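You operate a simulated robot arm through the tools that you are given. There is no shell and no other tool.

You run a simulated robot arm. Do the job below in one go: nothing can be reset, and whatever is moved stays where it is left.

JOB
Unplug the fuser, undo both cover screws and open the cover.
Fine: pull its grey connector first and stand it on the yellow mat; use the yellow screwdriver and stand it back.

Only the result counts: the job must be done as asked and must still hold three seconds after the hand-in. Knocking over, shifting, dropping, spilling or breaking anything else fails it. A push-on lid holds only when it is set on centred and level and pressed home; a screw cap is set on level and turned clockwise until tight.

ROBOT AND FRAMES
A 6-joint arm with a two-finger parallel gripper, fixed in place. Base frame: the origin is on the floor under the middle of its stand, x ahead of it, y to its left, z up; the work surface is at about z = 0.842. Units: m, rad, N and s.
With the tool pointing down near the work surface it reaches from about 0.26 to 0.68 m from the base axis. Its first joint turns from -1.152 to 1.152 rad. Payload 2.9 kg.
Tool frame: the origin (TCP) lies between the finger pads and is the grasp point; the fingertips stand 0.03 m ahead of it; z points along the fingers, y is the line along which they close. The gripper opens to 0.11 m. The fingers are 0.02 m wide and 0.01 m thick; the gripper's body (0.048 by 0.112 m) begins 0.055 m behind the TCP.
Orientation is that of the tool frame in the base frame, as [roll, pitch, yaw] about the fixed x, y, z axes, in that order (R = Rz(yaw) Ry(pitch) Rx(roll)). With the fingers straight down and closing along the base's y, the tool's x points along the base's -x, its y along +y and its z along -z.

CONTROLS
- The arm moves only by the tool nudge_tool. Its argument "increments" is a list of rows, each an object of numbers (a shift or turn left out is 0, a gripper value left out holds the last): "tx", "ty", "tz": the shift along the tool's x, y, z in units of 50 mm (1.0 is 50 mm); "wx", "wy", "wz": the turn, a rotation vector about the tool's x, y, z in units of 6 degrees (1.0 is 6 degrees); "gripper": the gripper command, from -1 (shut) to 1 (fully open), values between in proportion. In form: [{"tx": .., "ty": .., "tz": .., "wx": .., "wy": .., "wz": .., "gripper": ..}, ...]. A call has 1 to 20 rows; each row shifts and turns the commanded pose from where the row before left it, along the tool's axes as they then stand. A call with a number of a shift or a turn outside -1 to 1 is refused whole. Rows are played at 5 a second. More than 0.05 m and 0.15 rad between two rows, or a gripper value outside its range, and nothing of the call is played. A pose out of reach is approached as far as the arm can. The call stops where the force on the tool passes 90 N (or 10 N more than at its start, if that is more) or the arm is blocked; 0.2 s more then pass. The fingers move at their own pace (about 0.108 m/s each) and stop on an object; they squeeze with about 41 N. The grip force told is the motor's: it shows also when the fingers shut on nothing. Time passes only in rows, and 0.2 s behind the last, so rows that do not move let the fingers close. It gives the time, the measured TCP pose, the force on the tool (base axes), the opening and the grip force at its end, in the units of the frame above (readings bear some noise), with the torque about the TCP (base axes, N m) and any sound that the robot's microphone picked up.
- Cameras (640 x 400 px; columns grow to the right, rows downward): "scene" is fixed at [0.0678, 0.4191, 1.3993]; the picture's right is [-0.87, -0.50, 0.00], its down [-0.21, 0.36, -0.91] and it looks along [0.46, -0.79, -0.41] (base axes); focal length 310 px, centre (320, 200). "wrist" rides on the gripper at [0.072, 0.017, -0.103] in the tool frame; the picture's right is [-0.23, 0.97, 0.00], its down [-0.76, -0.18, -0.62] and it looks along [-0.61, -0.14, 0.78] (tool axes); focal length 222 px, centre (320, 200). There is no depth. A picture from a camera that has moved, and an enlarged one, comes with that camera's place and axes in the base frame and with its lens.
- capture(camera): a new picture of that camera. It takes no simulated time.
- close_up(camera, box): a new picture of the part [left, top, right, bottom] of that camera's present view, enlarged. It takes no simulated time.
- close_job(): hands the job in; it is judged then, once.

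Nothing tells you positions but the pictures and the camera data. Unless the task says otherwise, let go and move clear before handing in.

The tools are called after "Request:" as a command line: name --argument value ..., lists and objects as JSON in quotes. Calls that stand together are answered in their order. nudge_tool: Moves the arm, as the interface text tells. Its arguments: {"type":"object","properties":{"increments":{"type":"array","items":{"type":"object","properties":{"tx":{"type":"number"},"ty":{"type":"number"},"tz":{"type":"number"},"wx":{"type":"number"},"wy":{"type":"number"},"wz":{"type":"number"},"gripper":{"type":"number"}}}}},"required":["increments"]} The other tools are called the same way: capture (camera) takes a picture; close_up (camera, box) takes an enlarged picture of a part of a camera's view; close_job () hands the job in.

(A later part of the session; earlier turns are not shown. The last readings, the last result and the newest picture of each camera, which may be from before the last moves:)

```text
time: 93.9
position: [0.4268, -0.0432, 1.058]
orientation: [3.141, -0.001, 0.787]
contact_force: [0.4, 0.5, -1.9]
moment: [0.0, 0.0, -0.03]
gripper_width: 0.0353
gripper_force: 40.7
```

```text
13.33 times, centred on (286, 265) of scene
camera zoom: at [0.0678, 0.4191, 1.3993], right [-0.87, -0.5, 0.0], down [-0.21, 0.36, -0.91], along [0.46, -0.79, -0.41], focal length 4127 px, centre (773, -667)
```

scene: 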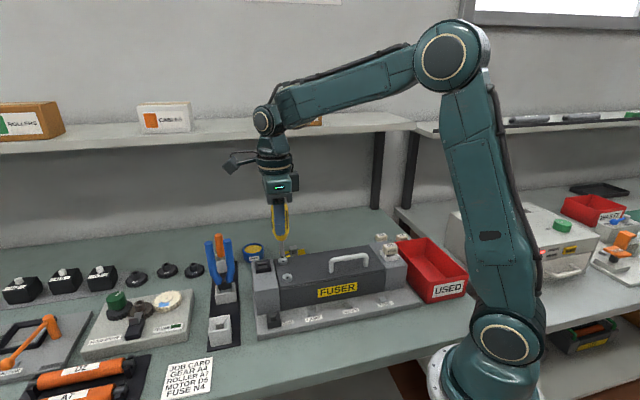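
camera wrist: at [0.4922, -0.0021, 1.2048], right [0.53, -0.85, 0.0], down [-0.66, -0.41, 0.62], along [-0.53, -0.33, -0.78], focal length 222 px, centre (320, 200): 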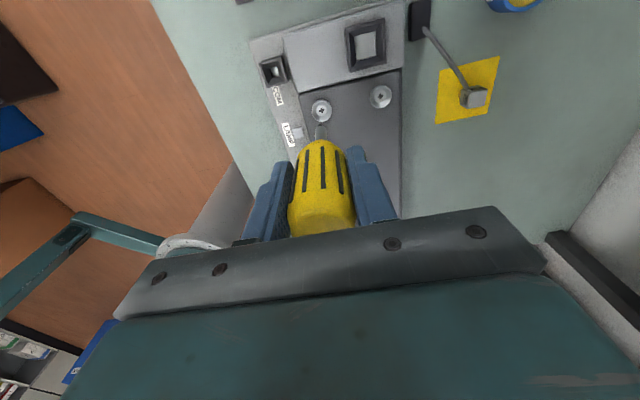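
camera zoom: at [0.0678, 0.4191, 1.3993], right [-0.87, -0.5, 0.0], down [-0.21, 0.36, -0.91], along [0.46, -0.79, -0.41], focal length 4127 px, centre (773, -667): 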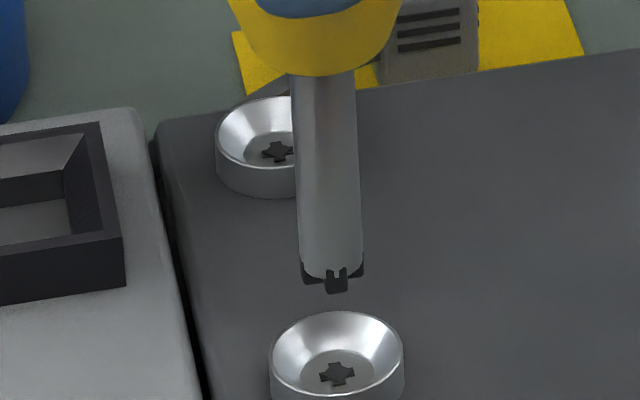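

Both cameras show the tip lined up over the front screw. I'll lower it slowly, watching the force.

Request:
nudge_tool --increments '[{"tz": 0.15}, {"tz": 0.12}, {"tz": 0.03}, {"tz": 0.02}, {}]'

Request:
close_up --camera "scene" --box '[262, 250, 310, 280]'

Request:
close_up --camera "wrist" --box '[288, 85, 352, 145]'

```text
time: 95.1
position: [0.427, -0.0438, 1.0407]
orientation: [3.142, 0.0, 0.786]
contact_force: [0.0, -0.2, -1.1]
moment: [0.02, 0.02, 0.01]
gripper_width: 0.0353
gripper_force: 40.3
```

```text
13.33 times, centred on (286, 265) of scene
camera zoom: at [0.0678, 0.4191, 1.3993], right [-0.87, -0.5, 0.0], down [-0.21, 0.36, -0.91], along [0.46, -0.79, -0.41], focal length 4127 px, centre (773, -667)
```

zoom: 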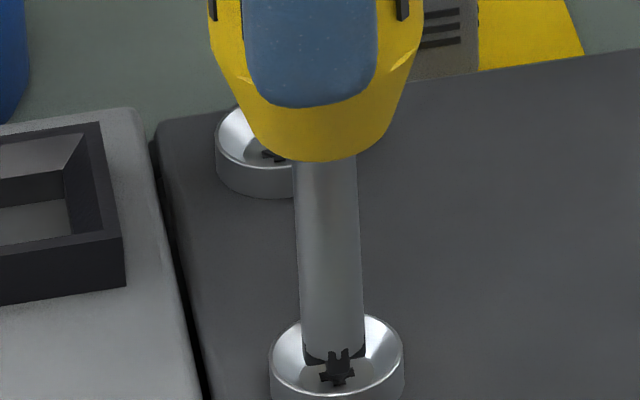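

```text
6.67 times, centred on (320, 115) of wrist
camera zoom: at [0.4905, -0.0031, 1.1448], right [0.53, -0.85, 0.0], down [-0.66, -0.41, 0.62], along [-0.53, -0.33, -0.78], focal length 1481 px, centre (320, 767)
```

zoom: 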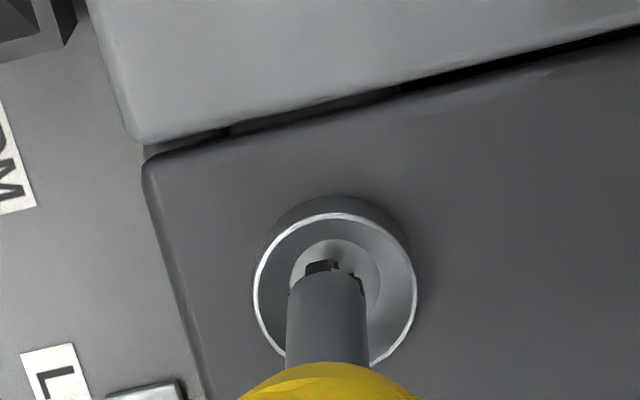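

Request:
nudge_tool --increments '[{"ty": 0.018}, {"tz": 0.02}, {}, {}]'

Request:
close_up --camera "wrist" --box '[288, 85, 352, 145]'

Request:
close_up --camera "scene" --box '[274, 255, 306, 275]'

```text
time: 96.1
position: [0.4269, -0.0439, 1.0413]
orientation: [3.14, -0.001, 0.784]
contact_force: [-0.6, 0.4, -0.1]
moment: [-0.02, 0.05, 0.03]
gripper_width: 0.0352
gripper_force: 41.5
```

```text
6.67 times, centred on (320, 115) of wrist
camera zoom: at [0.4916, -0.004, 1.1446], right [0.53, -0.85, 0.0], down [-0.66, -0.41, 0.62], along [-0.53, -0.33, -0.78], focal length 1481 px, centre (320, 767)
```

zoom: 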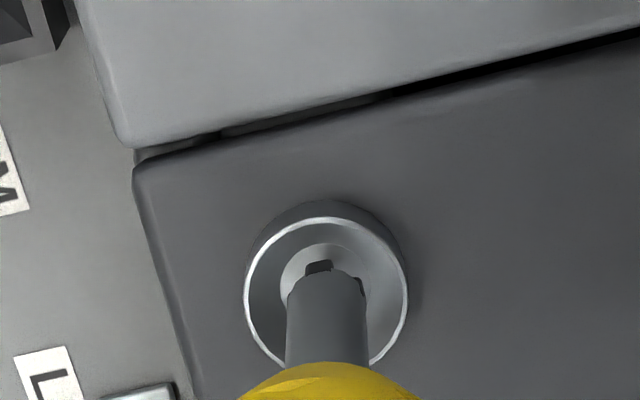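

```text
16.00 times, centred on (290, 265) of scene
camera zoom: at [0.0678, 0.4191, 1.3993], right [-0.87, -0.5, 0.0], down [-0.21, 0.36, -0.91], along [0.46, -0.79, -0.41], focal length 4952 px, centre (800, -840)
```

zoom: 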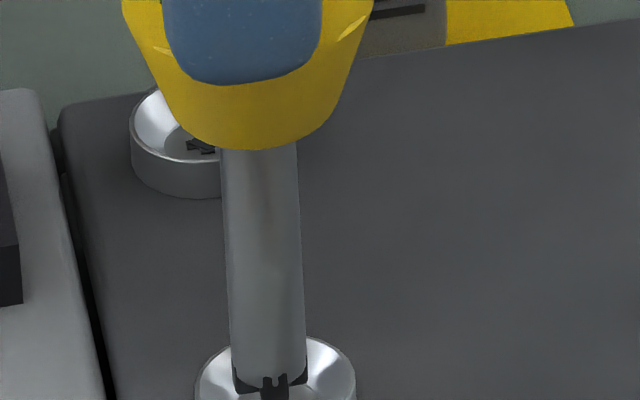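

Aligned now. I'll continue down in 1 mm steps.

Request:
nudge_tool --increments '[{"tz": 0.02}, {}, {"tz": 0.02}, {}]'

Request:
nudge_tool --increments '[{"tz": 0.02}, {}, {"tz": 0.02}, {}]'

Request:
close_up --camera "scene" --box '[270, 255, 302, 285]'

Request:
close_up --camera "wrist" --box '[288, 85, 352, 145]'

```text
time: 97.1
position: [0.4285, -0.0448, 1.0387]
orientation: [-3.14, 0.001, 0.785]
contact_force: [0.5, -0.6, -1.3]
moment: [-0.01, 0.0, 0.01]
gripper_width: 0.0354
gripper_force: 41.1
```

```text
time: 98.1
position: [0.4272, -0.0444, 1.0363]
orientation: [3.14, 0.001, 0.786]
contact_force: [-0.1, -0.1, -1.2]
moment: [-0.01, -0.02, -0.02]
gripper_width: 0.0353
gripper_force: 41.4
```

```text
13.33 times, centred on (286, 270) of scene
camera zoom: at [0.0678, 0.4191, 1.3993], right [-0.87, -0.5, 0.0], down [-0.21, 0.36, -0.91], along [0.46, -0.79, -0.41], focal length 4127 px, centre (773, -733)
```

zoom: 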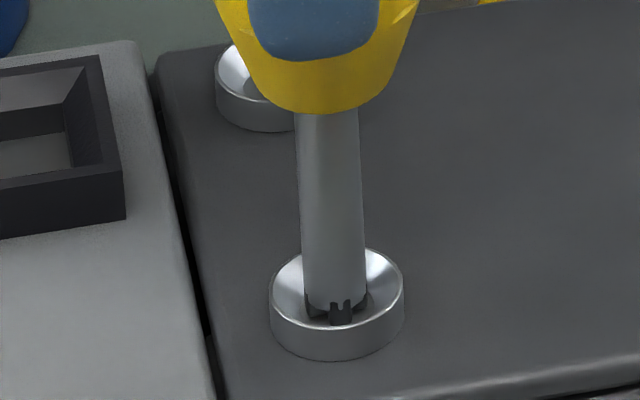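

```text
6.67 times, centred on (320, 115) of wrist
camera zoom: at [0.4911, -0.0043, 1.14], right [0.53, -0.85, 0.0], down [-0.66, -0.41, 0.62], along [-0.53, -0.33, -0.78], focal length 1481 px, centre (320, 767)
```

zoom: 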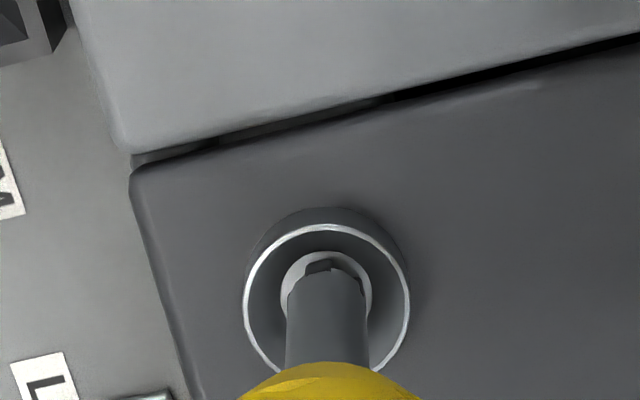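

Request:
nudge_tool --increments '[{"tz": 0.02}, {}, {"tz": 0.02}, {}]'

Request:
nudge_tool --increments '[{"tz": 0.02}, {}, {}]'

Request:
close_up --camera "scene" --box '[270, 255, 302, 285]'

```text
time: 99.1
position: [0.428, -0.0451, 1.0351]
orientation: [3.141, 0.0, 0.787]
contact_force: [-2.1, 0.0, 7.5]
moment: [-0.09, 0.16, 0.03]
gripper_width: 0.0356
gripper_force: 40.8
```

```text
time: 99.9
position: [0.4284, -0.0441, 1.0356]
orientation: [3.138, -0.002, 0.784]
contact_force: [-0.9, -2.0, 16.9]
moment: [-0.19, 0.12, -0.04]
gripper_width: 0.0354
gripper_force: 41.2
```

```text
13.33 times, centred on (286, 270) of scene
camera zoom: at [0.0675, 0.4191, 1.3993], right [-0.87, -0.5, 0.0], down [-0.21, 0.36, -0.91], along [0.46, -0.79, -0.41], focal length 4127 px, centre (773, -733)
```

zoom: 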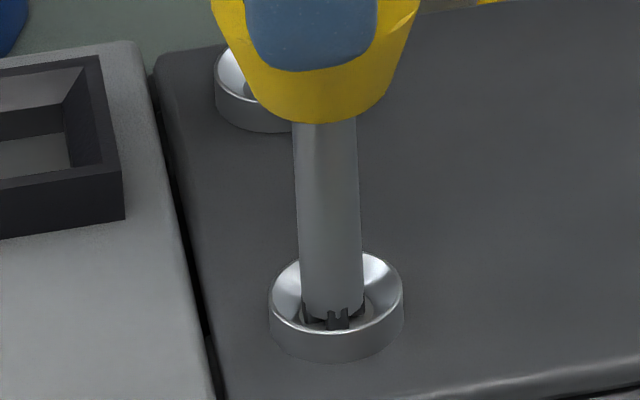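

Contact at 17 N. I'll turn counter-clockwise gently while pressing, to find the engagement, watching torque and sound.

Request:
nudge_tool --increments '[{"wz": -0.5, "tx": -0.0009, "ty": -0.005}, {"wz": -0.5, "tx": -0.0009, "ty": -0.005}, {"wz": -0.5, "tx": -0.0009, "ty": -0.005}, {"wz": -0.5, "tx": -0.0009, "ty": -0.005}, {"wz": -0.5, "tx": -0.0009, "ty": -0.005}, {"wz": -0.5, "tx": -0.0009, "ty": -0.005}]'

Request:
close_up --camera "scene" --box '[270, 255, 302, 285]'

```text
time: 101.3
position: [0.4271, -0.0443, 1.0348]
orientation: [3.139, -0.001, 1.102]
contact_force: [-2.4, 0.0, 28.4]
moment: [-0.02, 0.21, 0.01]
gripper_width: 0.0355
gripper_force: 41.0
```

```text
13.33 times, centred on (286, 270) of scene
camera zoom: at [0.0673, 0.4192, 1.3993], right [-0.87, -0.5, 0.0], down [-0.21, 0.36, -0.91], along [0.46, -0.79, -0.41], focal length 4127 px, centre (773, -733)
```

zoom: 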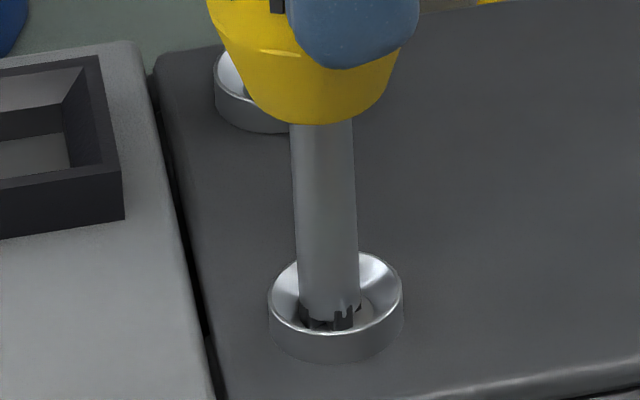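

Torque stays near zero, so I can't tell whether the screw is turning. I'll lift a few mm and compare the recess orientation.

Request:
nudge_tool --increments '[{"tz": -0.1}, {"tz": -0.15}, {"tz": -0.15}, {}, {}]'

Request:
close_up --camera "wrist" --box '[288, 85, 352, 145]'

Request:
close_up --camera "scene" --box '[270, 250, 302, 280]'

```text
time: 102.5
position: [0.4278, -0.0438, 1.0536]
orientation: [-3.141, 0.0, 1.1]
contact_force: [0.1, 0.3, -0.2]
moment: [-0.01, -0.02, 0.0]
gripper_width: 0.0353
gripper_force: 41.5
```

```text
6.67 times, centred on (320, 115) of wrist
camera zoom: at [0.4754, 0.0145, 1.1565], right [0.76, -0.64, 0.0], down [-0.5, -0.6, 0.62], along [-0.4, -0.48, -0.78], focal length 1481 px, centre (320, 767)
```

zoom: 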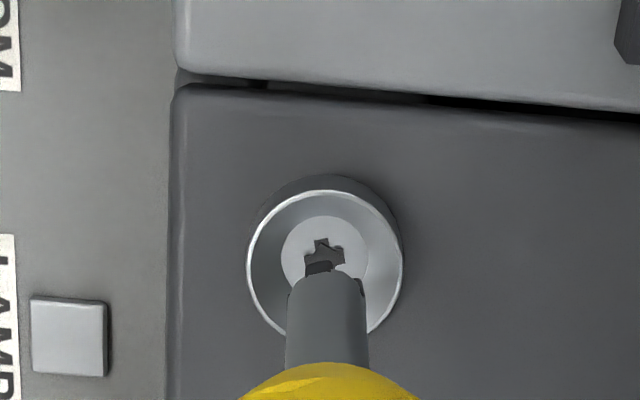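

```text
13.33 times, centred on (286, 265) of scene
camera zoom: at [0.0678, 0.4191, 1.3993], right [-0.87, -0.5, 0.0], down [-0.21, 0.36, -0.91], along [0.46, -0.79, -0.41], focal length 4127 px, centre (773, -667)
```

zoom: 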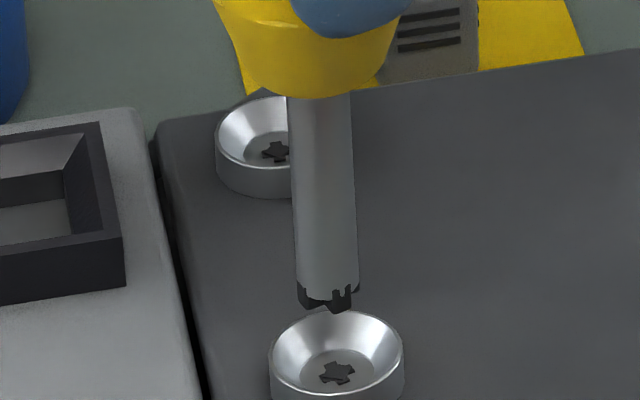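

Request:
close_up --camera "scene" --box '[276, 260, 300, 280]'

Request:
close_up --camera "wrist" --box '[308, 105, 332, 129]'

```text
16.00 times, centred on (288, 270) of scene
camera zoom: at [0.0678, 0.4191, 1.3993], right [-0.87, -0.5, 0.0], down [-0.21, 0.36, -0.91], along [0.46, -0.79, -0.41], focal length 4952 px, centre (832, -920)
```

zoom: 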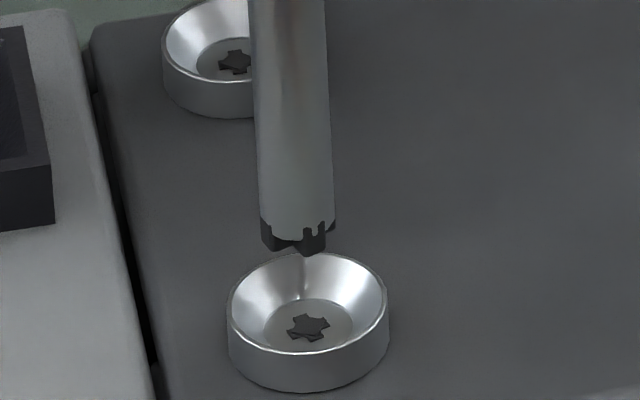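

```text
16.00 times, centred on (320, 117) of wrist
camera zoom: at [0.4754, 0.0145, 1.1565], right [0.76, -0.64, 0.0], down [-0.5, -0.6, 0.62], along [-0.4, -0.48, -0.78], focal length 3554 px, centre (320, 1528)
```

zoom: 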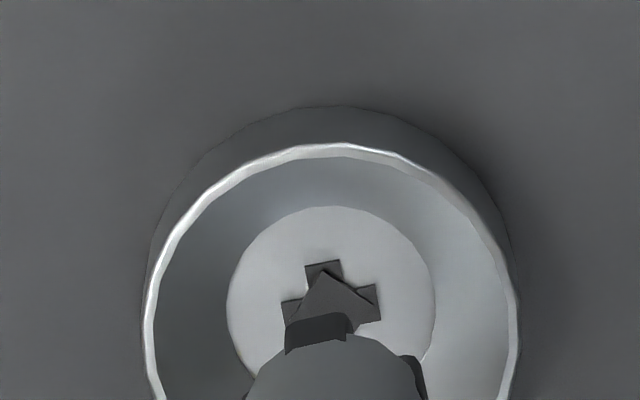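

The recess turned along with the bit, so the screwdriver does drive the screw. I'll re-seat it and keep turning counter-clockwise.

Request:
nudge_tool --increments '[{"tz": 0.2}, {"tz": 0.14}, {"tz": 0.04}, {"tz": 0.02}, {}, {}]'

Request:
nudge_tool --increments '[{"wz": -1, "tx": -0.0018, "ty": -0.01}, {"wz": -1, "tx": -0.0018, "ty": -0.01}, {"wz": -1, "tx": -0.0018, "ty": -0.01}, {"wz": -1, "tx": -0.0018, "ty": -0.01}, {"wz": -1, "tx": -0.0018, "ty": -0.01}]'

```text
time: 103.9
position: [0.428, -0.0439, 1.0356]
orientation: [3.137, 0.0, 1.099]
contact_force: [-2.2, -1.0, 18.9]
moment: [-0.15, 0.35, 0.0]
gripper_width: 0.0355
gripper_force: 41.2
```

```text
time: 105.1
position: [0.4263, -0.0431, 1.0354]
orientation: [3.138, 0.003, 1.627]
contact_force: [0.6, 5.6, 26.5]
moment: [0.4, -0.15, 0.01]
gripper_width: 0.0354
gripper_force: 41.4
```

Request:
nudge_tool --increments '[{"wz": -1, "tx": -0.0018, "ty": -0.01}, {"wz": -1, "tx": -0.0018, "ty": -0.01}, {"wz": -1, "tx": -0.0018, "ty": -0.01}, {"wz": -1, "tx": -0.0018, "ty": -0.01}, {"wz": -1, "tx": -0.0018, "ty": -0.01}]'

Request:
close_up --camera "scene" --box '[270, 250, 302, 280]'

Request:
close_up --camera "wrist" --box '[288, 85, 352, 145]'

```text
time: 106.3
position: [0.4231, -0.0434, 1.0346]
orientation: [3.139, 0.003, 2.15]
contact_force: [1.2, 3.2, 30.0]
moment: [0.22, -0.29, -0.01]
gripper_width: 0.0352
gripper_force: 40.9
```

```text
13.33 times, centred on (286, 265) of scene
camera zoom: at [0.0674, 0.4192, 1.3993], right [-0.87, -0.5, 0.0], down [-0.21, 0.36, -0.91], along [0.46, -0.79, -0.41], focal length 4127 px, centre (773, -667)
```

zoom: 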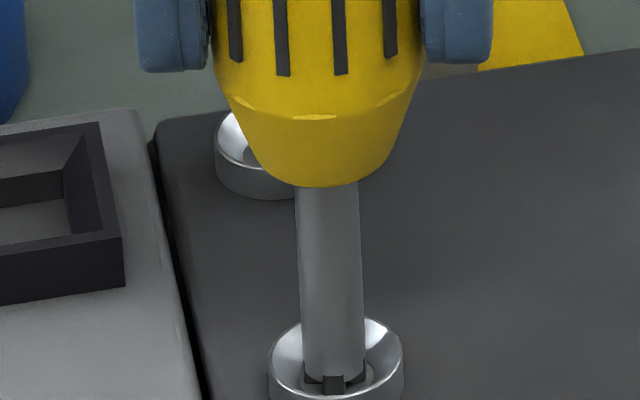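

```text
6.67 times, centred on (320, 115) of wrist
camera zoom: at [0.3969, 0.0267, 1.138], right [0.94, 0.34, 0.0], down [0.26, -0.73, 0.63], along [0.22, -0.59, -0.78], focal length 1481 px, centre (320, 767)
```

zoom: 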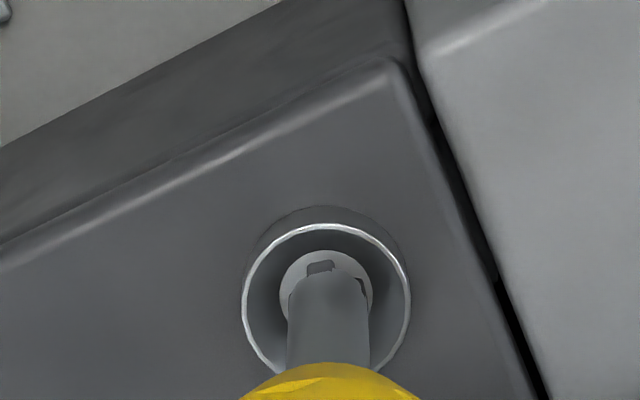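

Alignment holds. I'll keep turning.

Request:
nudge_tool --increments '[{"wz": -1, "tx": -0.0018, "ty": -0.01}, {"wz": -1, "tx": -0.0018, "ty": -0.01}, {"wz": -1, "tx": -0.0018, "ty": -0.01}, {"wz": -1, "tx": -0.0018, "ty": -0.01}, {"wz": -1, "tx": -0.0018, "ty": -0.01}, {"wz": -1, "tx": -0.0018, "ty": -0.01}, {"wz": -1, "tx": -0.0018, "ty": -0.01}, {"wz": -1, "tx": -0.0018, "ty": -0.01}]'

Request:
nudge_tool --increments '[{"wz": -1, "tx": -0.0018, "ty": -0.01}, {"wz": -1, "tx": -0.0018, "ty": -0.01}, {"wz": -1, "tx": -0.0018, "ty": -0.01}, {"wz": -1, "tx": -0.0018, "ty": -0.01}, {"wz": -1, "tx": -0.0018, "ty": -0.01}, {"wz": -1, "tx": -0.0018, "ty": -0.01}, {"wz": -1, "tx": -0.0018, "ty": -0.01}, {"wz": -1, "tx": -0.0018, "ty": -0.01}]'

Request:
close_up --camera "scene" --box '[270, 250, 302, 280]'

Request:
close_up --camera "wrist" --box '[288, 85, 352, 145]'

```text
time: 108.1
position: [0.4226, -0.0476, 1.036]
orientation: [3.142, 0.004, 2.988]
contact_force: [-1.0, 4.9, 33.5]
moment: [0.53, -0.06, 0.0]
gripper_width: 0.0353
gripper_force: 41.0
```

```text
time: 109.9
position: [0.4231, -0.0506, 1.0355]
orientation: [-3.139, 0.005, -2.457]
contact_force: [-1.8, 10.6, 38.3]
moment: [1.16, 0.05, 0.01]
gripper_width: 0.0356
gripper_force: 41.2
```

```text
13.33 times, centred on (286, 265) of scene
camera zoom: at [0.0672, 0.4194, 1.3993], right [-0.87, -0.5, 0.0], down [-0.21, 0.36, -0.91], along [0.46, -0.79, -0.41], focal length 4127 px, centre (773, -667)
```

zoom: 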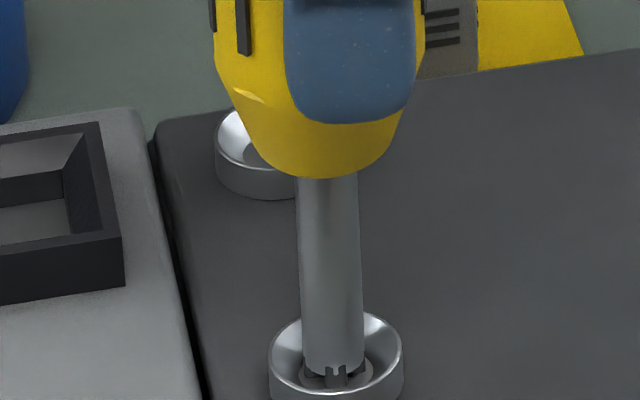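

```text
6.67 times, centred on (320, 115) of wrist
camera zoom: at [0.3552, -0.0833, 1.1382], right [-0.44, 0.9, 0.0], down [0.7, 0.34, 0.63], along [0.56, 0.27, -0.78], focal length 1481 px, centre (320, 767)
```

zoom: 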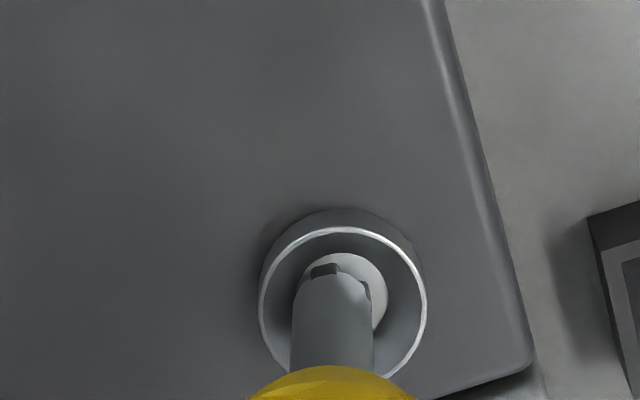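

A sideways force is building, so I'll correct by about 1.4 mm and carry on turning.

Request:
nudge_tool --increments '[{"tx": 0.003, "ty": 0.028, "tz": -0.01}, {"wz": -1, "tx": -0.0018, "ty": -0.01}, {"wz": -1, "tx": -0.0018, "ty": -0.01}, {"wz": -1, "tx": -0.0018, "ty": -0.01}, {"wz": -1, "tx": -0.0018, "ty": -0.01}, {"wz": -1, "tx": -0.0018, "ty": -0.01}, {"wz": -1, "tx": -0.0018, "ty": -0.01}, {"wz": -1, "tx": -0.0018, "ty": -0.01}, {"wz": -1, "tx": -0.0018, "ty": -0.01}]'

Request:
close_up --camera "scene" --box '[270, 250, 302, 280]'

Request:
close_up --camera "wrist" --box '[288, 85, 352, 145]'

```text
time: 111.9
position: [0.4266, -0.0515, 1.0355]
orientation: [-3.139, -0.003, -1.622]
contact_force: [-3.5, -2.9, 34.9]
moment: [-0.04, 0.31, 0.0]
gripper_width: 0.0354
gripper_force: 41.5
```

```text
13.33 times, centred on (286, 265) of scene
camera zoom: at [0.0673, 0.4191, 1.3994], right [-0.87, -0.5, 0.0], down [-0.21, 0.36, -0.91], along [0.46, -0.79, -0.41], focal length 4127 px, centre (773, -667)
```

zoom: 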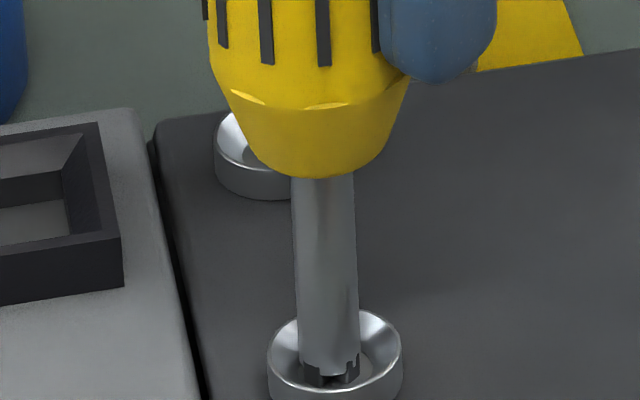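

```text
6.67 times, centred on (320, 115) of wrist
camera zoom: at [0.4046, -0.1227, 1.1388], right [-0.96, 0.28, 0.0], down [0.21, 0.75, 0.62], along [0.18, 0.6, -0.78], focal length 1481 px, centre (320, 767)
```

zoom: 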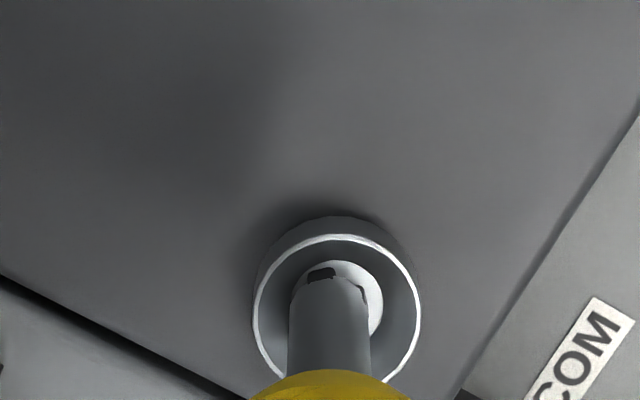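

Request:
nudge_tool --increments '[{"ty": 0.02}, {"wz": -1, "tx": -0.0018, "ty": -0.01}, {"wz": -1, "tx": -0.0018, "ty": -0.01}, {"wz": -1, "tx": -0.0018, "ty": -0.01}, {"wz": -1, "tx": -0.0018, "ty": -0.01}, {"wz": -1, "tx": -0.0018, "ty": -0.01}, {"wz": -1, "tx": -0.0018, "ty": -0.01}, {"wz": -1, "tx": -0.0018, "ty": -0.01}, {"wz": -1, "tx": -0.0018, "ty": -0.01}]'

Request:
close_up --camera "scene" --box '[270, 250, 302, 280]'

Request:
close_up --camera "wrist" --box '[288, 85, 352, 145]'

```text
time: 113.9
position: [0.4291, -0.0499, 1.0352]
orientation: [-3.14, -0.003, -0.782]
contact_force: [-2.2, 1.4, 33.9]
moment: [0.16, 0.22, -0.05]
gripper_width: 0.0356
gripper_force: 41.3
```

```text
13.33 times, centred on (286, 265) of scene
camera zoom: at [0.0673, 0.4192, 1.3993], right [-0.87, -0.5, 0.0], down [-0.21, 0.36, -0.91], along [0.46, -0.79, -0.41], focal length 4127 px, centre (773, -667)
```

zoom: 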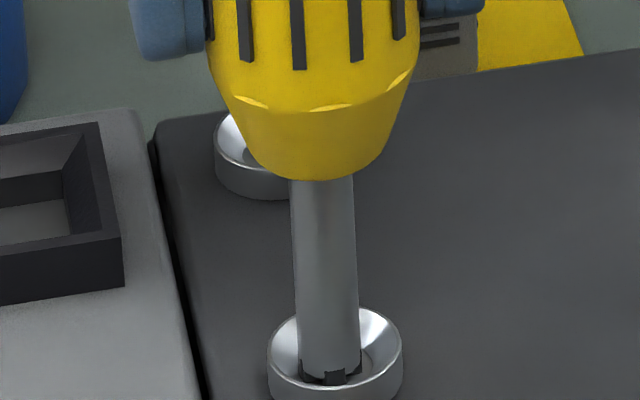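

```text
6.67 times, centred on (320, 115) of wrist
camera zoom: at [0.4673, -0.1117, 1.1393], right [-0.85, -0.53, 0.0], down [-0.42, 0.66, 0.62], along [-0.33, 0.53, -0.78], focal length 1481 px, centre (320, 767)
```

zoom: 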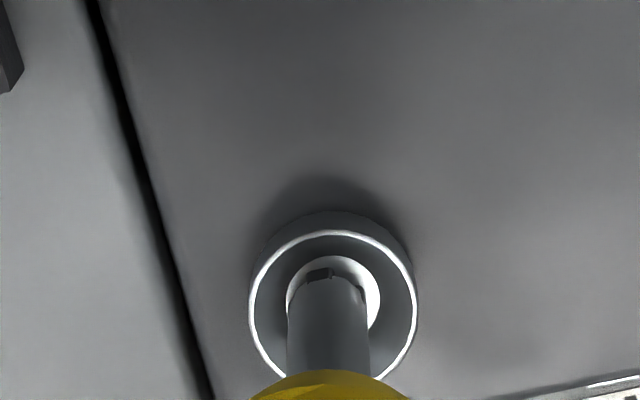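

That's about 270° in total. I'll lift to see whether the screw turned and rose.

Request:
nudge_tool --increments '[{"tz": -0.1}, {"tz": -0.2}, {"tz": -0.2}, {}, {}]'

Request:
close_up --camera "scene" --box '[270, 250, 302, 280]'

Request:
close_up --camera "wrist" --box '[308, 100, 332, 124]'

```text
time: 115.1
position: [0.4282, -0.0494, 1.0587]
orientation: [3.139, 0.001, -0.785]
contact_force: [0.5, -1.0, -0.4]
moment: [0.03, -0.01, 0.0]
gripper_width: 0.0354
gripper_force: 40.4
```

```text
13.33 times, centred on (286, 265) of scene
camera zoom: at [0.0678, 0.4191, 1.3993], right [-0.87, -0.5, 0.0], down [-0.21, 0.36, -0.91], along [0.46, -0.79, -0.41], focal length 4127 px, centre (773, -667)
```

zoom: 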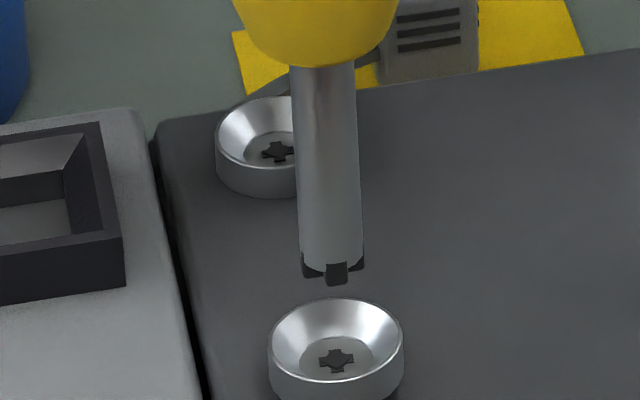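

```text
16.00 times, centred on (320, 112) of wrist
camera zoom: at [0.4668, -0.1123, 1.162], right [-0.85, -0.53, 0.0], down [-0.41, 0.66, 0.62], along [-0.33, 0.53, -0.78], focal length 3554 px, centre (320, 1608)
```

zoom: 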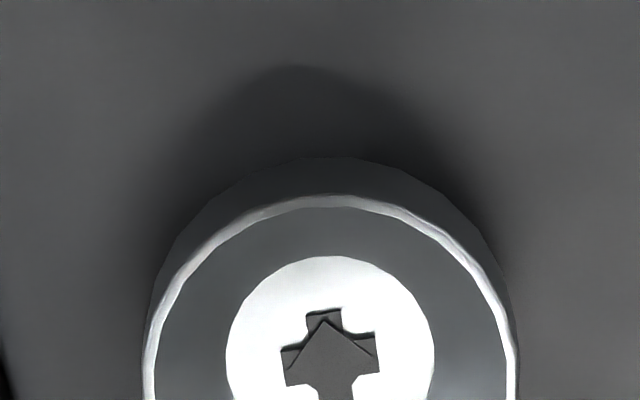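

The screw head has risen about 2.5 mm and turned, so it's working. I'll rewind in the air and continue with another stroke.

Request:
nudge_tool --increments '[{"wz": 1, "tx": -0.001, "ty": 0.0095}, {"wz": 1, "tx": -0.001, "ty": 0.0095}, {"wz": 1, "tx": -0.001, "ty": 0.0095}, {"wz": 1, "tx": -0.001, "ty": 0.0095}, {"wz": 1, "tx": -0.001, "ty": 0.0095}, {"wz": 1, "tx": -0.001, "ty": 0.0095}, {"wz": 1, "tx": -0.001, "ty": 0.0095}, {"wz": 1, "tx": -0.001, "ty": 0.0095}, {"wz": 1, "tx": -0.001, "ty": 0.0095}, {"wz": 1, "tx": -0.001, "ty": 0.0095}, {"wz": 1, "tx": -0.001, "ty": 0.0095}, {"wz": 1, "tx": -0.001, "ty": 0.0095}, {"wz": 1, "tx": -0.001, "ty": 0.0095}, {"wz": 1, "tx": -0.001, "ty": 0.0095}, {"wz": 1, "tx": -0.001, "ty": 0.0095}]'

Request:
nudge_tool --increments '[{"wz": 1, "tx": -0.001, "ty": 0.0095}, {"wz": 1, "tx": -0.001, "ty": 0.0095}, {"wz": 1, "tx": -0.001, "ty": 0.0095}, {"wz": 1, "tx": -0.001, "ty": 0.0095}, {"wz": 1, "tx": -0.001, "ty": 0.0095}, {"wz": 1, "tx": -0.001, "ty": 0.0095}, {"wz": 1, "tx": -0.001, "ty": 0.0095}, {"wz": 1, "tx": -0.001, "ty": 0.0095}, {"wz": 1, "tx": -0.001, "ty": 0.0095}, {"wz": 1, "tx": -0.001, "ty": 0.0095}, {"wz": 1, "tx": -0.001, "ty": 0.0095}, {"wz": 1, "tx": -0.001, "ty": 0.0095}, {"wz": 1, "tx": -0.001, "ty": 0.0095}, {"wz": 1, "tx": -0.001, "ty": 0.0095}, {"wz": 1, "tx": -0.001, "ty": 0.0095}]'

Request:
nudge_tool --increments '[{"wz": 1, "tx": -0.001, "ty": 0.0095}, {"wz": 1, "tx": -0.001, "ty": 0.0095}, {"wz": 1, "tx": -0.001, "ty": 0.0095}, {"wz": 1, "tx": -0.001, "ty": 0.0095}, {"wz": 1, "tx": -0.001, "ty": 0.0095}, {"wz": 1, "tx": -0.001, "ty": 0.0095}, {"wz": 1, "tx": -0.001, "ty": 0.0095}, {"wz": 1, "tx": -0.001, "ty": 0.0095}, {"wz": 1, "tx": -0.001, "ty": 0.0095}, {"wz": 1, "tx": -0.001, "ty": 0.0095}, {"wz": 1, "tx": -0.001, "ty": 0.0095}, {"wz": 1, "tx": -0.001, "ty": 0.0095}, {"wz": 1, "tx": -0.001, "ty": 0.0095}, {"wz": 1, "tx": -0.001, "ty": 0.0095}, {"wz": 1, "tx": -0.001, "ty": 0.0095}, {}, {}]'

Request:
close_up --camera "scene" --box '[270, 250, 302, 280]'

Request:
close_up --camera "wrist" --box '[288, 85, 352, 145]'

```text
time: 118.3
position: [0.4202, -0.0492, 1.059]
orientation: [3.142, 0.001, -2.359]
contact_force: [0.3, -0.3, -0.8]
moment: [-0.01, -0.01, 0.01]
gripper_width: 0.0357
gripper_force: 41.4
```

```text
time: 121.5
position: [0.422, -0.0421, 1.0596]
orientation: [3.141, 0.0, 2.355]
contact_force: [0.2, 0.6, -1.2]
moment: [0.01, -0.02, -0.02]
gripper_width: 0.0353
gripper_force: 41.0
```

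```text
time: 125.1
position: [0.4283, -0.042, 1.0597]
orientation: [3.141, 0.0, 0.783]
contact_force: [-0.2, -0.6, -0.5]
moment: [-0.01, 0.02, 0.0]
gripper_width: 0.0353
gripper_force: 40.4
```

```text
13.33 times, centred on (286, 265) of scene
camera zoom: at [0.0678, 0.4191, 1.3993], right [-0.87, -0.5, 0.0], down [-0.21, 0.36, -0.91], along [0.46, -0.79, -0.41], focal length 4127 px, centre (773, -667)
```

zoom: 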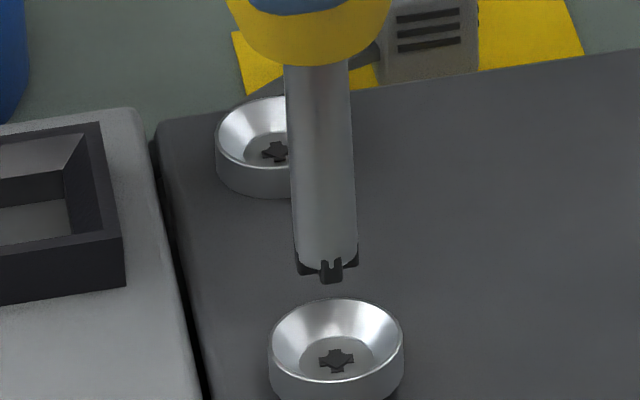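

```text
6.67 times, centred on (320, 115) of wrist
camera zoom: at [0.4917, -0.0031, 1.1622], right [0.53, -0.85, 0.0], down [-0.66, -0.41, 0.62], along [-0.53, -0.33, -0.78], focal length 1481 px, centre (320, 767)
```

zoom: 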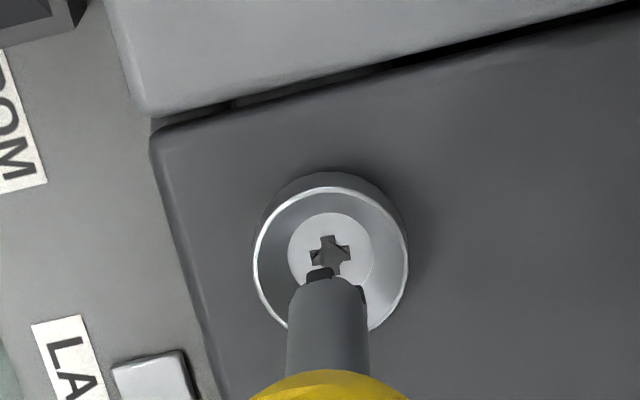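

Request:
nudge_tool --increments '[{"tx": -0.006, "ty": 0.008, "tz": 0.15}, {"tz": 0.15}, {"tz": 0.05}, {"tz": 0.03}, {}]'

Request:
nudge_tool --increments '[{"tz": 0.02}, {}, {}]'

```text
time: 126.3
position: [0.4287, -0.0447, 1.0395]
orientation: [3.141, 0.001, 0.785]
contact_force: [-0.3, 0.8, -0.3]
moment: [-0.02, 0.01, -0.04]
gripper_width: 0.0354
gripper_force: 41.6
```

```text
time: 127.1
position: [0.4282, -0.0428, 1.0382]
orientation: [-3.14, 0.0, 0.785]
contact_force: [-0.4, 0.7, -1.4]
moment: [0.01, 0.04, 0.0]
gripper_width: 0.0352
gripper_force: 41.1
```

Request:
nudge_tool --increments '[{"tz": 0.02}, {}, {}]'

Request:
nudge_tool --increments '[{"tz": 0.02}, {}, {}]'

Request:
nudge_tool --increments '[{"tz": 0.02}, {}, {}]'

Request:
close_up --camera "wrist" --box '[288, 85, 352, 145]'

Request:
close_up --camera "scene" --box '[270, 250, 302, 280]'

```text
time: 127.9
position: [0.4287, -0.0438, 1.0364]
orientation: [3.141, 0.0, 0.785]
contact_force: [0.1, -0.8, -0.7]
moment: [0.02, -0.02, -0.02]
gripper_width: 0.0354
gripper_force: 40.2
```

```text
time: 128.7
position: [0.4288, -0.0433, 1.0371]
orientation: [3.14, 0.0, 0.786]
contact_force: [-0.8, -0.6, 3.8]
moment: [-0.03, 0.12, -0.01]
gripper_width: 0.0357
gripper_force: 41.3
```

```text
time: 129.5
position: [0.429, -0.0439, 1.0378]
orientation: [3.14, 0.002, 0.786]
contact_force: [-1.5, 1.4, 15.3]
moment: [0.0, 0.24, -0.02]
gripper_width: 0.0354
gripper_force: 40.7
```

```text
6.67 times, centred on (320, 115) of wrist
camera zoom: at [0.4918, -0.0033, 1.14], right [0.53, -0.85, 0.0], down [-0.67, -0.41, 0.62], along [-0.53, -0.33, -0.78], focal length 1481 px, centre (320, 767)
```

zoom: 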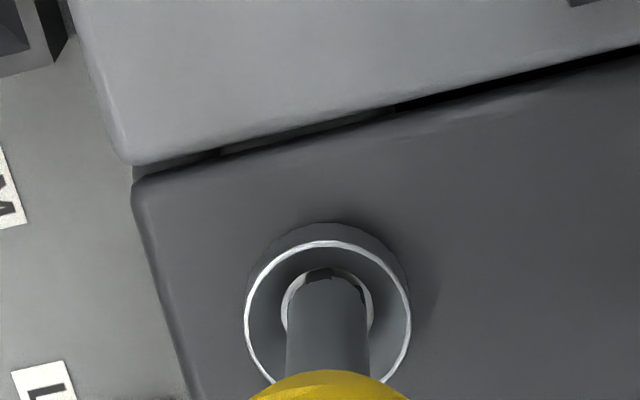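

```text
13.33 times, centred on (286, 265) of scene
camera zoom: at [0.0675, 0.4191, 1.3993], right [-0.87, -0.5, 0.0], down [-0.21, 0.36, -0.91], along [0.46, -0.79, -0.41], focal length 4127 px, centre (773, -667)
```

zoom: 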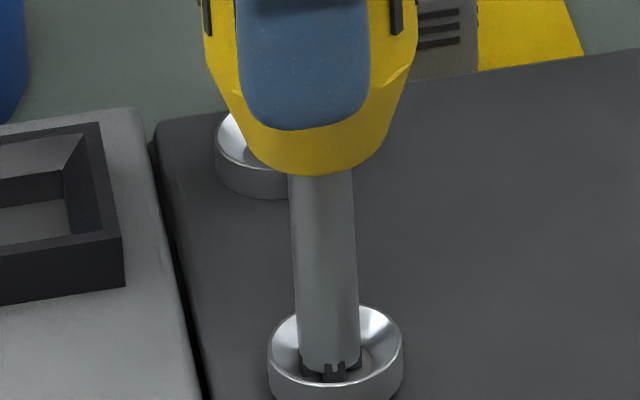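

Contact again at 15 N. I'll turn counter-clockwise, easing up slightly as the screw rises.

Request:
nudge_tool --increments '[{"wz": -1, "tx": -0.0005, "ty": -0.0095, "tz": -0.0005}, {"wz": -1, "tx": -0.0005, "ty": -0.0095, "tz": -0.0005}, {"wz": -1, "tx": -0.0005, "ty": -0.0095, "tz": -0.0005}, {"wz": -1, "tx": -0.0005, "ty": -0.0095, "tz": -0.0005}, {"wz": -1, "tx": -0.0005, "ty": -0.0095, "tz": -0.0005}, {"wz": -1, "tx": -0.0005, "ty": -0.0095, "tz": -0.0005}, {"wz": -1, "tx": -0.0005, "ty": -0.0095, "tz": -0.0005}, {"wz": -1, "tx": -0.0005, "ty": -0.0095, "tz": -0.0005}, {"wz": -1, "tx": -0.0005, "ty": -0.0095, "tz": -0.0005}, {"wz": -1, "tx": -0.0005, "ty": -0.0095, "tz": -0.0005}]'

Request:
nudge_tool --increments '[{"wz": -1, "tx": -0.0005, "ty": -0.0095, "tz": -0.0005}, {"wz": -1, "tx": -0.0005, "ty": -0.0095, "tz": -0.0005}, {"wz": -1, "tx": -0.0005, "ty": -0.0095, "tz": -0.0005}, {"wz": -1, "tx": -0.0005, "ty": -0.0095, "tz": -0.0005}, {"wz": -1, "tx": -0.0005, "ty": -0.0095, "tz": -0.0005}, {"wz": -1, "tx": -0.0005, "ty": -0.0095, "tz": -0.0005}, {"wz": -1, "tx": -0.0005, "ty": -0.0095, "tz": -0.0005}, {"wz": -1, "tx": -0.0005, "ty": -0.0095, "tz": -0.0005}, {"wz": -1, "tx": -0.0005, "ty": -0.0095, "tz": -0.0005}, {"wz": -1, "tx": -0.0005, "ty": -0.0095, "tz": -0.0005}]'

Request:
close_up --camera "wrist" --box '[288, 85, 352, 145]'

Request:
close_up --camera "scene" --box '[270, 250, 302, 280]'

```text
time: 131.7
position: [0.4241, -0.0421, 1.0363]
orientation: [3.138, 0.002, 1.835]
contact_force: [-3.5, -0.5, 27.8]
moment: [-0.19, 0.29, -0.04]
gripper_width: 0.0356
gripper_force: 40.8
```

```text
time: 133.9
position: [0.4206, -0.0459, 1.037]
orientation: [3.14, 0.002, 2.88]
contact_force: [1.8, -0.1, 26.3]
moment: [-0.08, -0.17, -0.26]
gripper_width: 0.0354
gripper_force: 40.2
```

```text
6.67 times, centred on (320, 115) of wrist
camera zoom: at [0.3548, -0.0096, 1.14], right [0.47, 0.88, 0.0], down [0.69, -0.37, 0.63], along [0.55, -0.29, -0.78], focal length 1481 px, centre (320, 767)
```

zoom: 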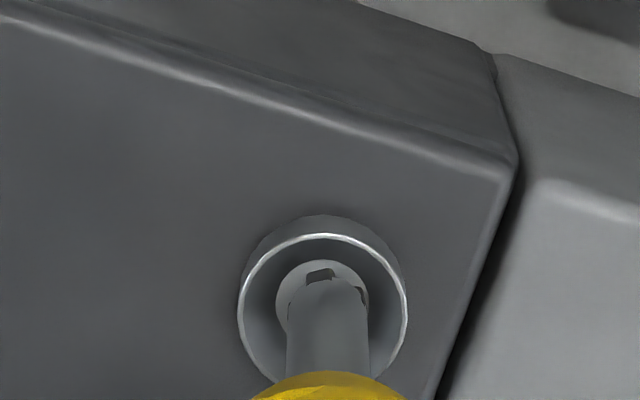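

```text
13.33 times, centred on (286, 265) of scene
camera zoom: at [0.0675, 0.4191, 1.3993], right [-0.87, -0.5, 0.0], down [-0.21, 0.36, -0.91], along [0.46, -0.79, -0.41], focal length 4127 px, centre (773, -667)
```

zoom: 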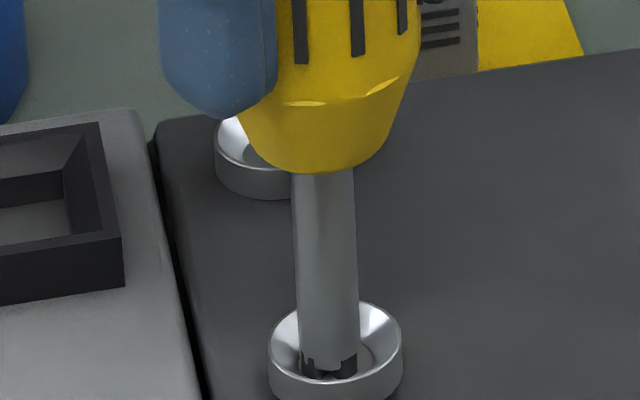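

Request:
nudge_tool --increments '[{"tx": 0.012, "ty": -0.016}, {"wz": -1, "tx": -0.0005, "ty": -0.0095}, {"wz": -1, "tx": -0.0005, "ty": -0.0095}, {"wz": -1, "tx": -0.0005, "ty": -0.0095}, {"wz": -1, "tx": -0.0005, "ty": -0.0095}, {"wz": -1, "tx": -0.0005, "ty": -0.0095}]'

Request:
close_up --camera "scene" --box '[270, 250, 302, 280]'

Request:
close_up --camera "wrist" --box '[288, 85, 352, 145]'

```text
time: 135.3
position: [0.42, -0.0493, 1.0372]
orientation: [-3.139, 0.001, -2.878]
contact_force: [1.1, 0.0, 25.9]
moment: [0.07, -0.18, -0.35]
gripper_width: 0.0353
gripper_force: 41.1
```

```text
13.33 times, centred on (286, 265) of scene
camera zoom: at [0.0675, 0.4192, 1.3993], right [-0.87, -0.5, 0.0], down [-0.21, 0.36, -0.91], along [0.46, -0.79, -0.41], focal length 4127 px, centre (773, -667)
```

zoom: 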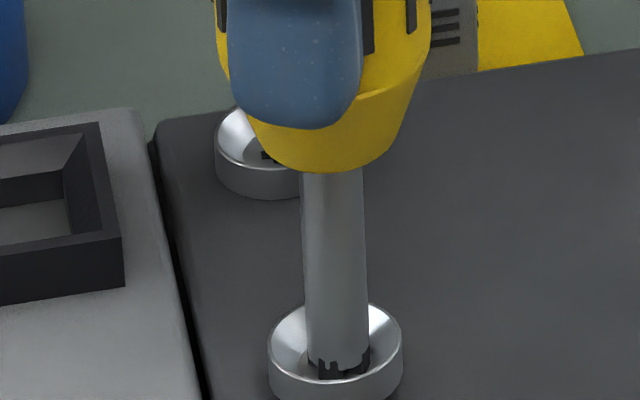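

```text
6.67 times, centred on (320, 115) of wrist
camera zoom: at [0.345, -0.0504, 1.14], right [-0.03, 1.0, 0.0], down [0.78, 0.03, 0.62], along [0.62, 0.02, -0.78], focal length 1481 px, centre (320, 767)
```

zoom: 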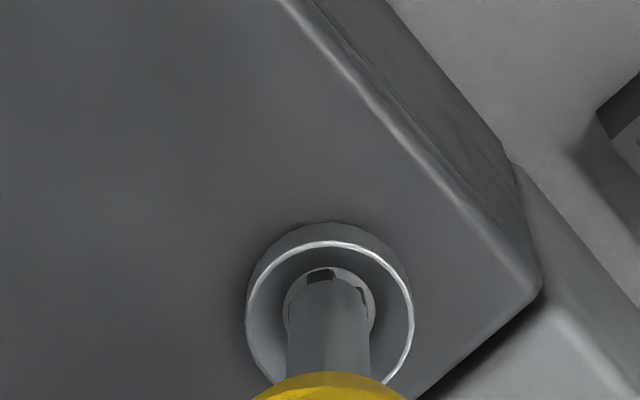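

Request:
nudge_tool --increments '[{"wz": -1, "tx": -0.0005, "ty": -0.0095}, {"wz": -1, "tx": -0.0005, "ty": -0.0095}, {"wz": -1, "tx": -0.0005, "ty": -0.0095}, {"wz": -1, "tx": -0.0005, "ty": -0.0095}, {"wz": -1, "tx": -0.0005, "ty": -0.0095}, {"wz": -1, "tx": -0.0005, "ty": -0.0095}, {"wz": -1, "tx": -0.0005, "ty": -0.0095}, {"wz": -1, "tx": -0.0005, "ty": -0.0095}]'

Request:
close_up --camera "scene" --box '[270, 250, 302, 280]'

Request:
close_up --camera "wrist" --box '[288, 85, 352, 145]'

```text
time: 137.1
position: [0.4228, -0.051, 1.0368]
orientation: [-3.139, 0.0, -2.04]
contact_force: [-0.7, 0.5, 28.7]
moment: [0.22, -0.05, -0.34]
gripper_width: 0.0354
gripper_force: 40.7
```

```text
13.33 times, centred on (286, 265) of scene
camera zoom: at [0.0674, 0.4192, 1.3993], right [-0.87, -0.5, 0.0], down [-0.21, 0.36, -0.91], along [0.46, -0.79, -0.41], focal length 4127 px, centre (773, -667)
```

zoom: 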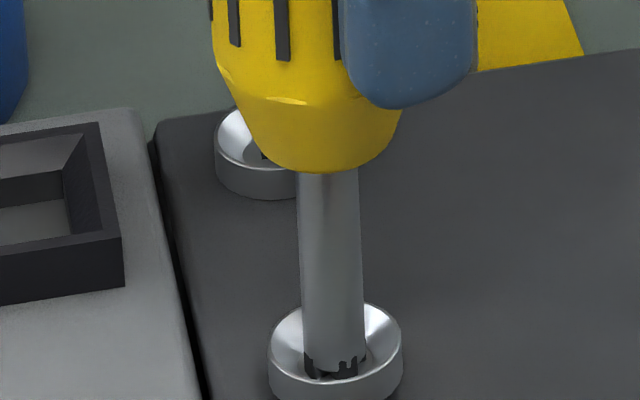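

```text
6.67 times, centred on (320, 115) of wrist
camera zoom: at [0.3744, -0.1073, 1.1399], right [-0.77, 0.64, 0.0], down [0.5, 0.6, 0.62], along [0.4, 0.48, -0.78], focal length 1481 px, centre (320, 767)
```

zoom: 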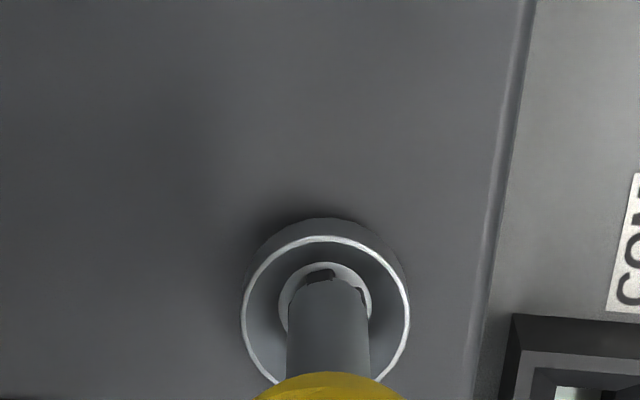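

Request:
nudge_tool --increments '[{"wz": -1, "tx": -0.0005, "ty": -0.0095}, {"wz": -1, "tx": -0.0005, "ty": -0.0095}, {"wz": -1, "tx": -0.0005, "ty": -0.0095}, {"wz": -1, "tx": -0.0005, "ty": -0.0095}, {"wz": -1, "tx": -0.0005, "ty": -0.0095}, {"wz": -1, "tx": -0.0005, "ty": -0.0095}, {"wz": -1, "tx": -0.0005, "ty": -0.0095}, {"wz": -1, "tx": -0.0005, "ty": -0.0095}, {"wz": -1, "tx": -0.0005, "ty": -0.0095}, {"wz": -1, "tx": -0.0005, "ty": -0.0095}, {"wz": -1, "tx": -0.0005, "ty": -0.0095}, {"wz": -1, "tx": -0.0005, "ty": -0.0095}]'

Request:
nudge_tool --increments '[{"tz": -0.1}, {"tz": -0.2}, {"tz": -0.2}, {}, {}]'

Request:
close_up --camera "scene" --box '[270, 250, 302, 280]'

Request:
close_up --camera "wrist" --box '[288, 85, 352, 145]'

```text
time: 139.7
position: [0.4277, -0.05, 1.0372]
orientation: [-3.142, -0.003, -0.782]
contact_force: [0.0, 0.9, 26.8]
moment: [0.18, 0.19, -0.34]
gripper_width: 0.0355
gripper_force: 41.0
```

```text
time: 140.9
position: [0.4267, -0.049, 1.0629]
orientation: [3.141, 0.0, -0.786]
contact_force: [0.7, 0.2, -1.3]
moment: [-0.01, -0.02, 0.0]
gripper_width: 0.0355
gripper_force: 40.8
```

```text
13.33 times, centred on (286, 265) of scene
camera zoom: at [0.0678, 0.4191, 1.3993], right [-0.87, -0.5, 0.0], down [-0.21, 0.36, -0.91], along [0.46, -0.79, -0.41], focal length 4127 px, centre (773, -667)
```

zoom: 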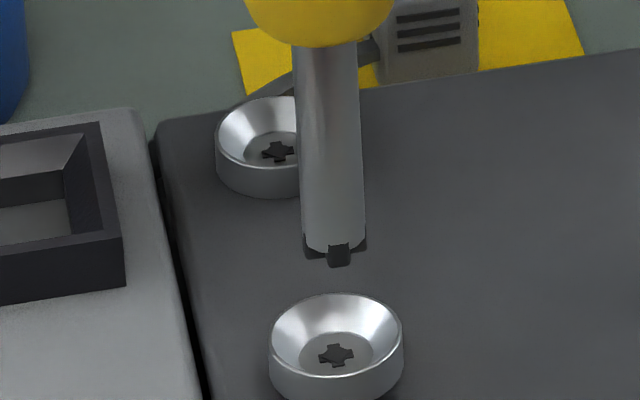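

```text
6.67 times, centred on (320, 115) of wrist
camera zoom: at [0.4661, -0.1124, 1.1656], right [-0.85, -0.53, 0.0], down [-0.41, 0.66, 0.62], along [-0.33, 0.53, -0.78], focal length 1481 px, centre (320, 767)
```

zoom: 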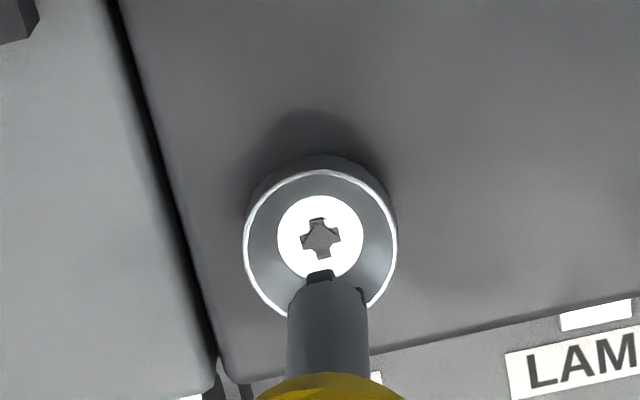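

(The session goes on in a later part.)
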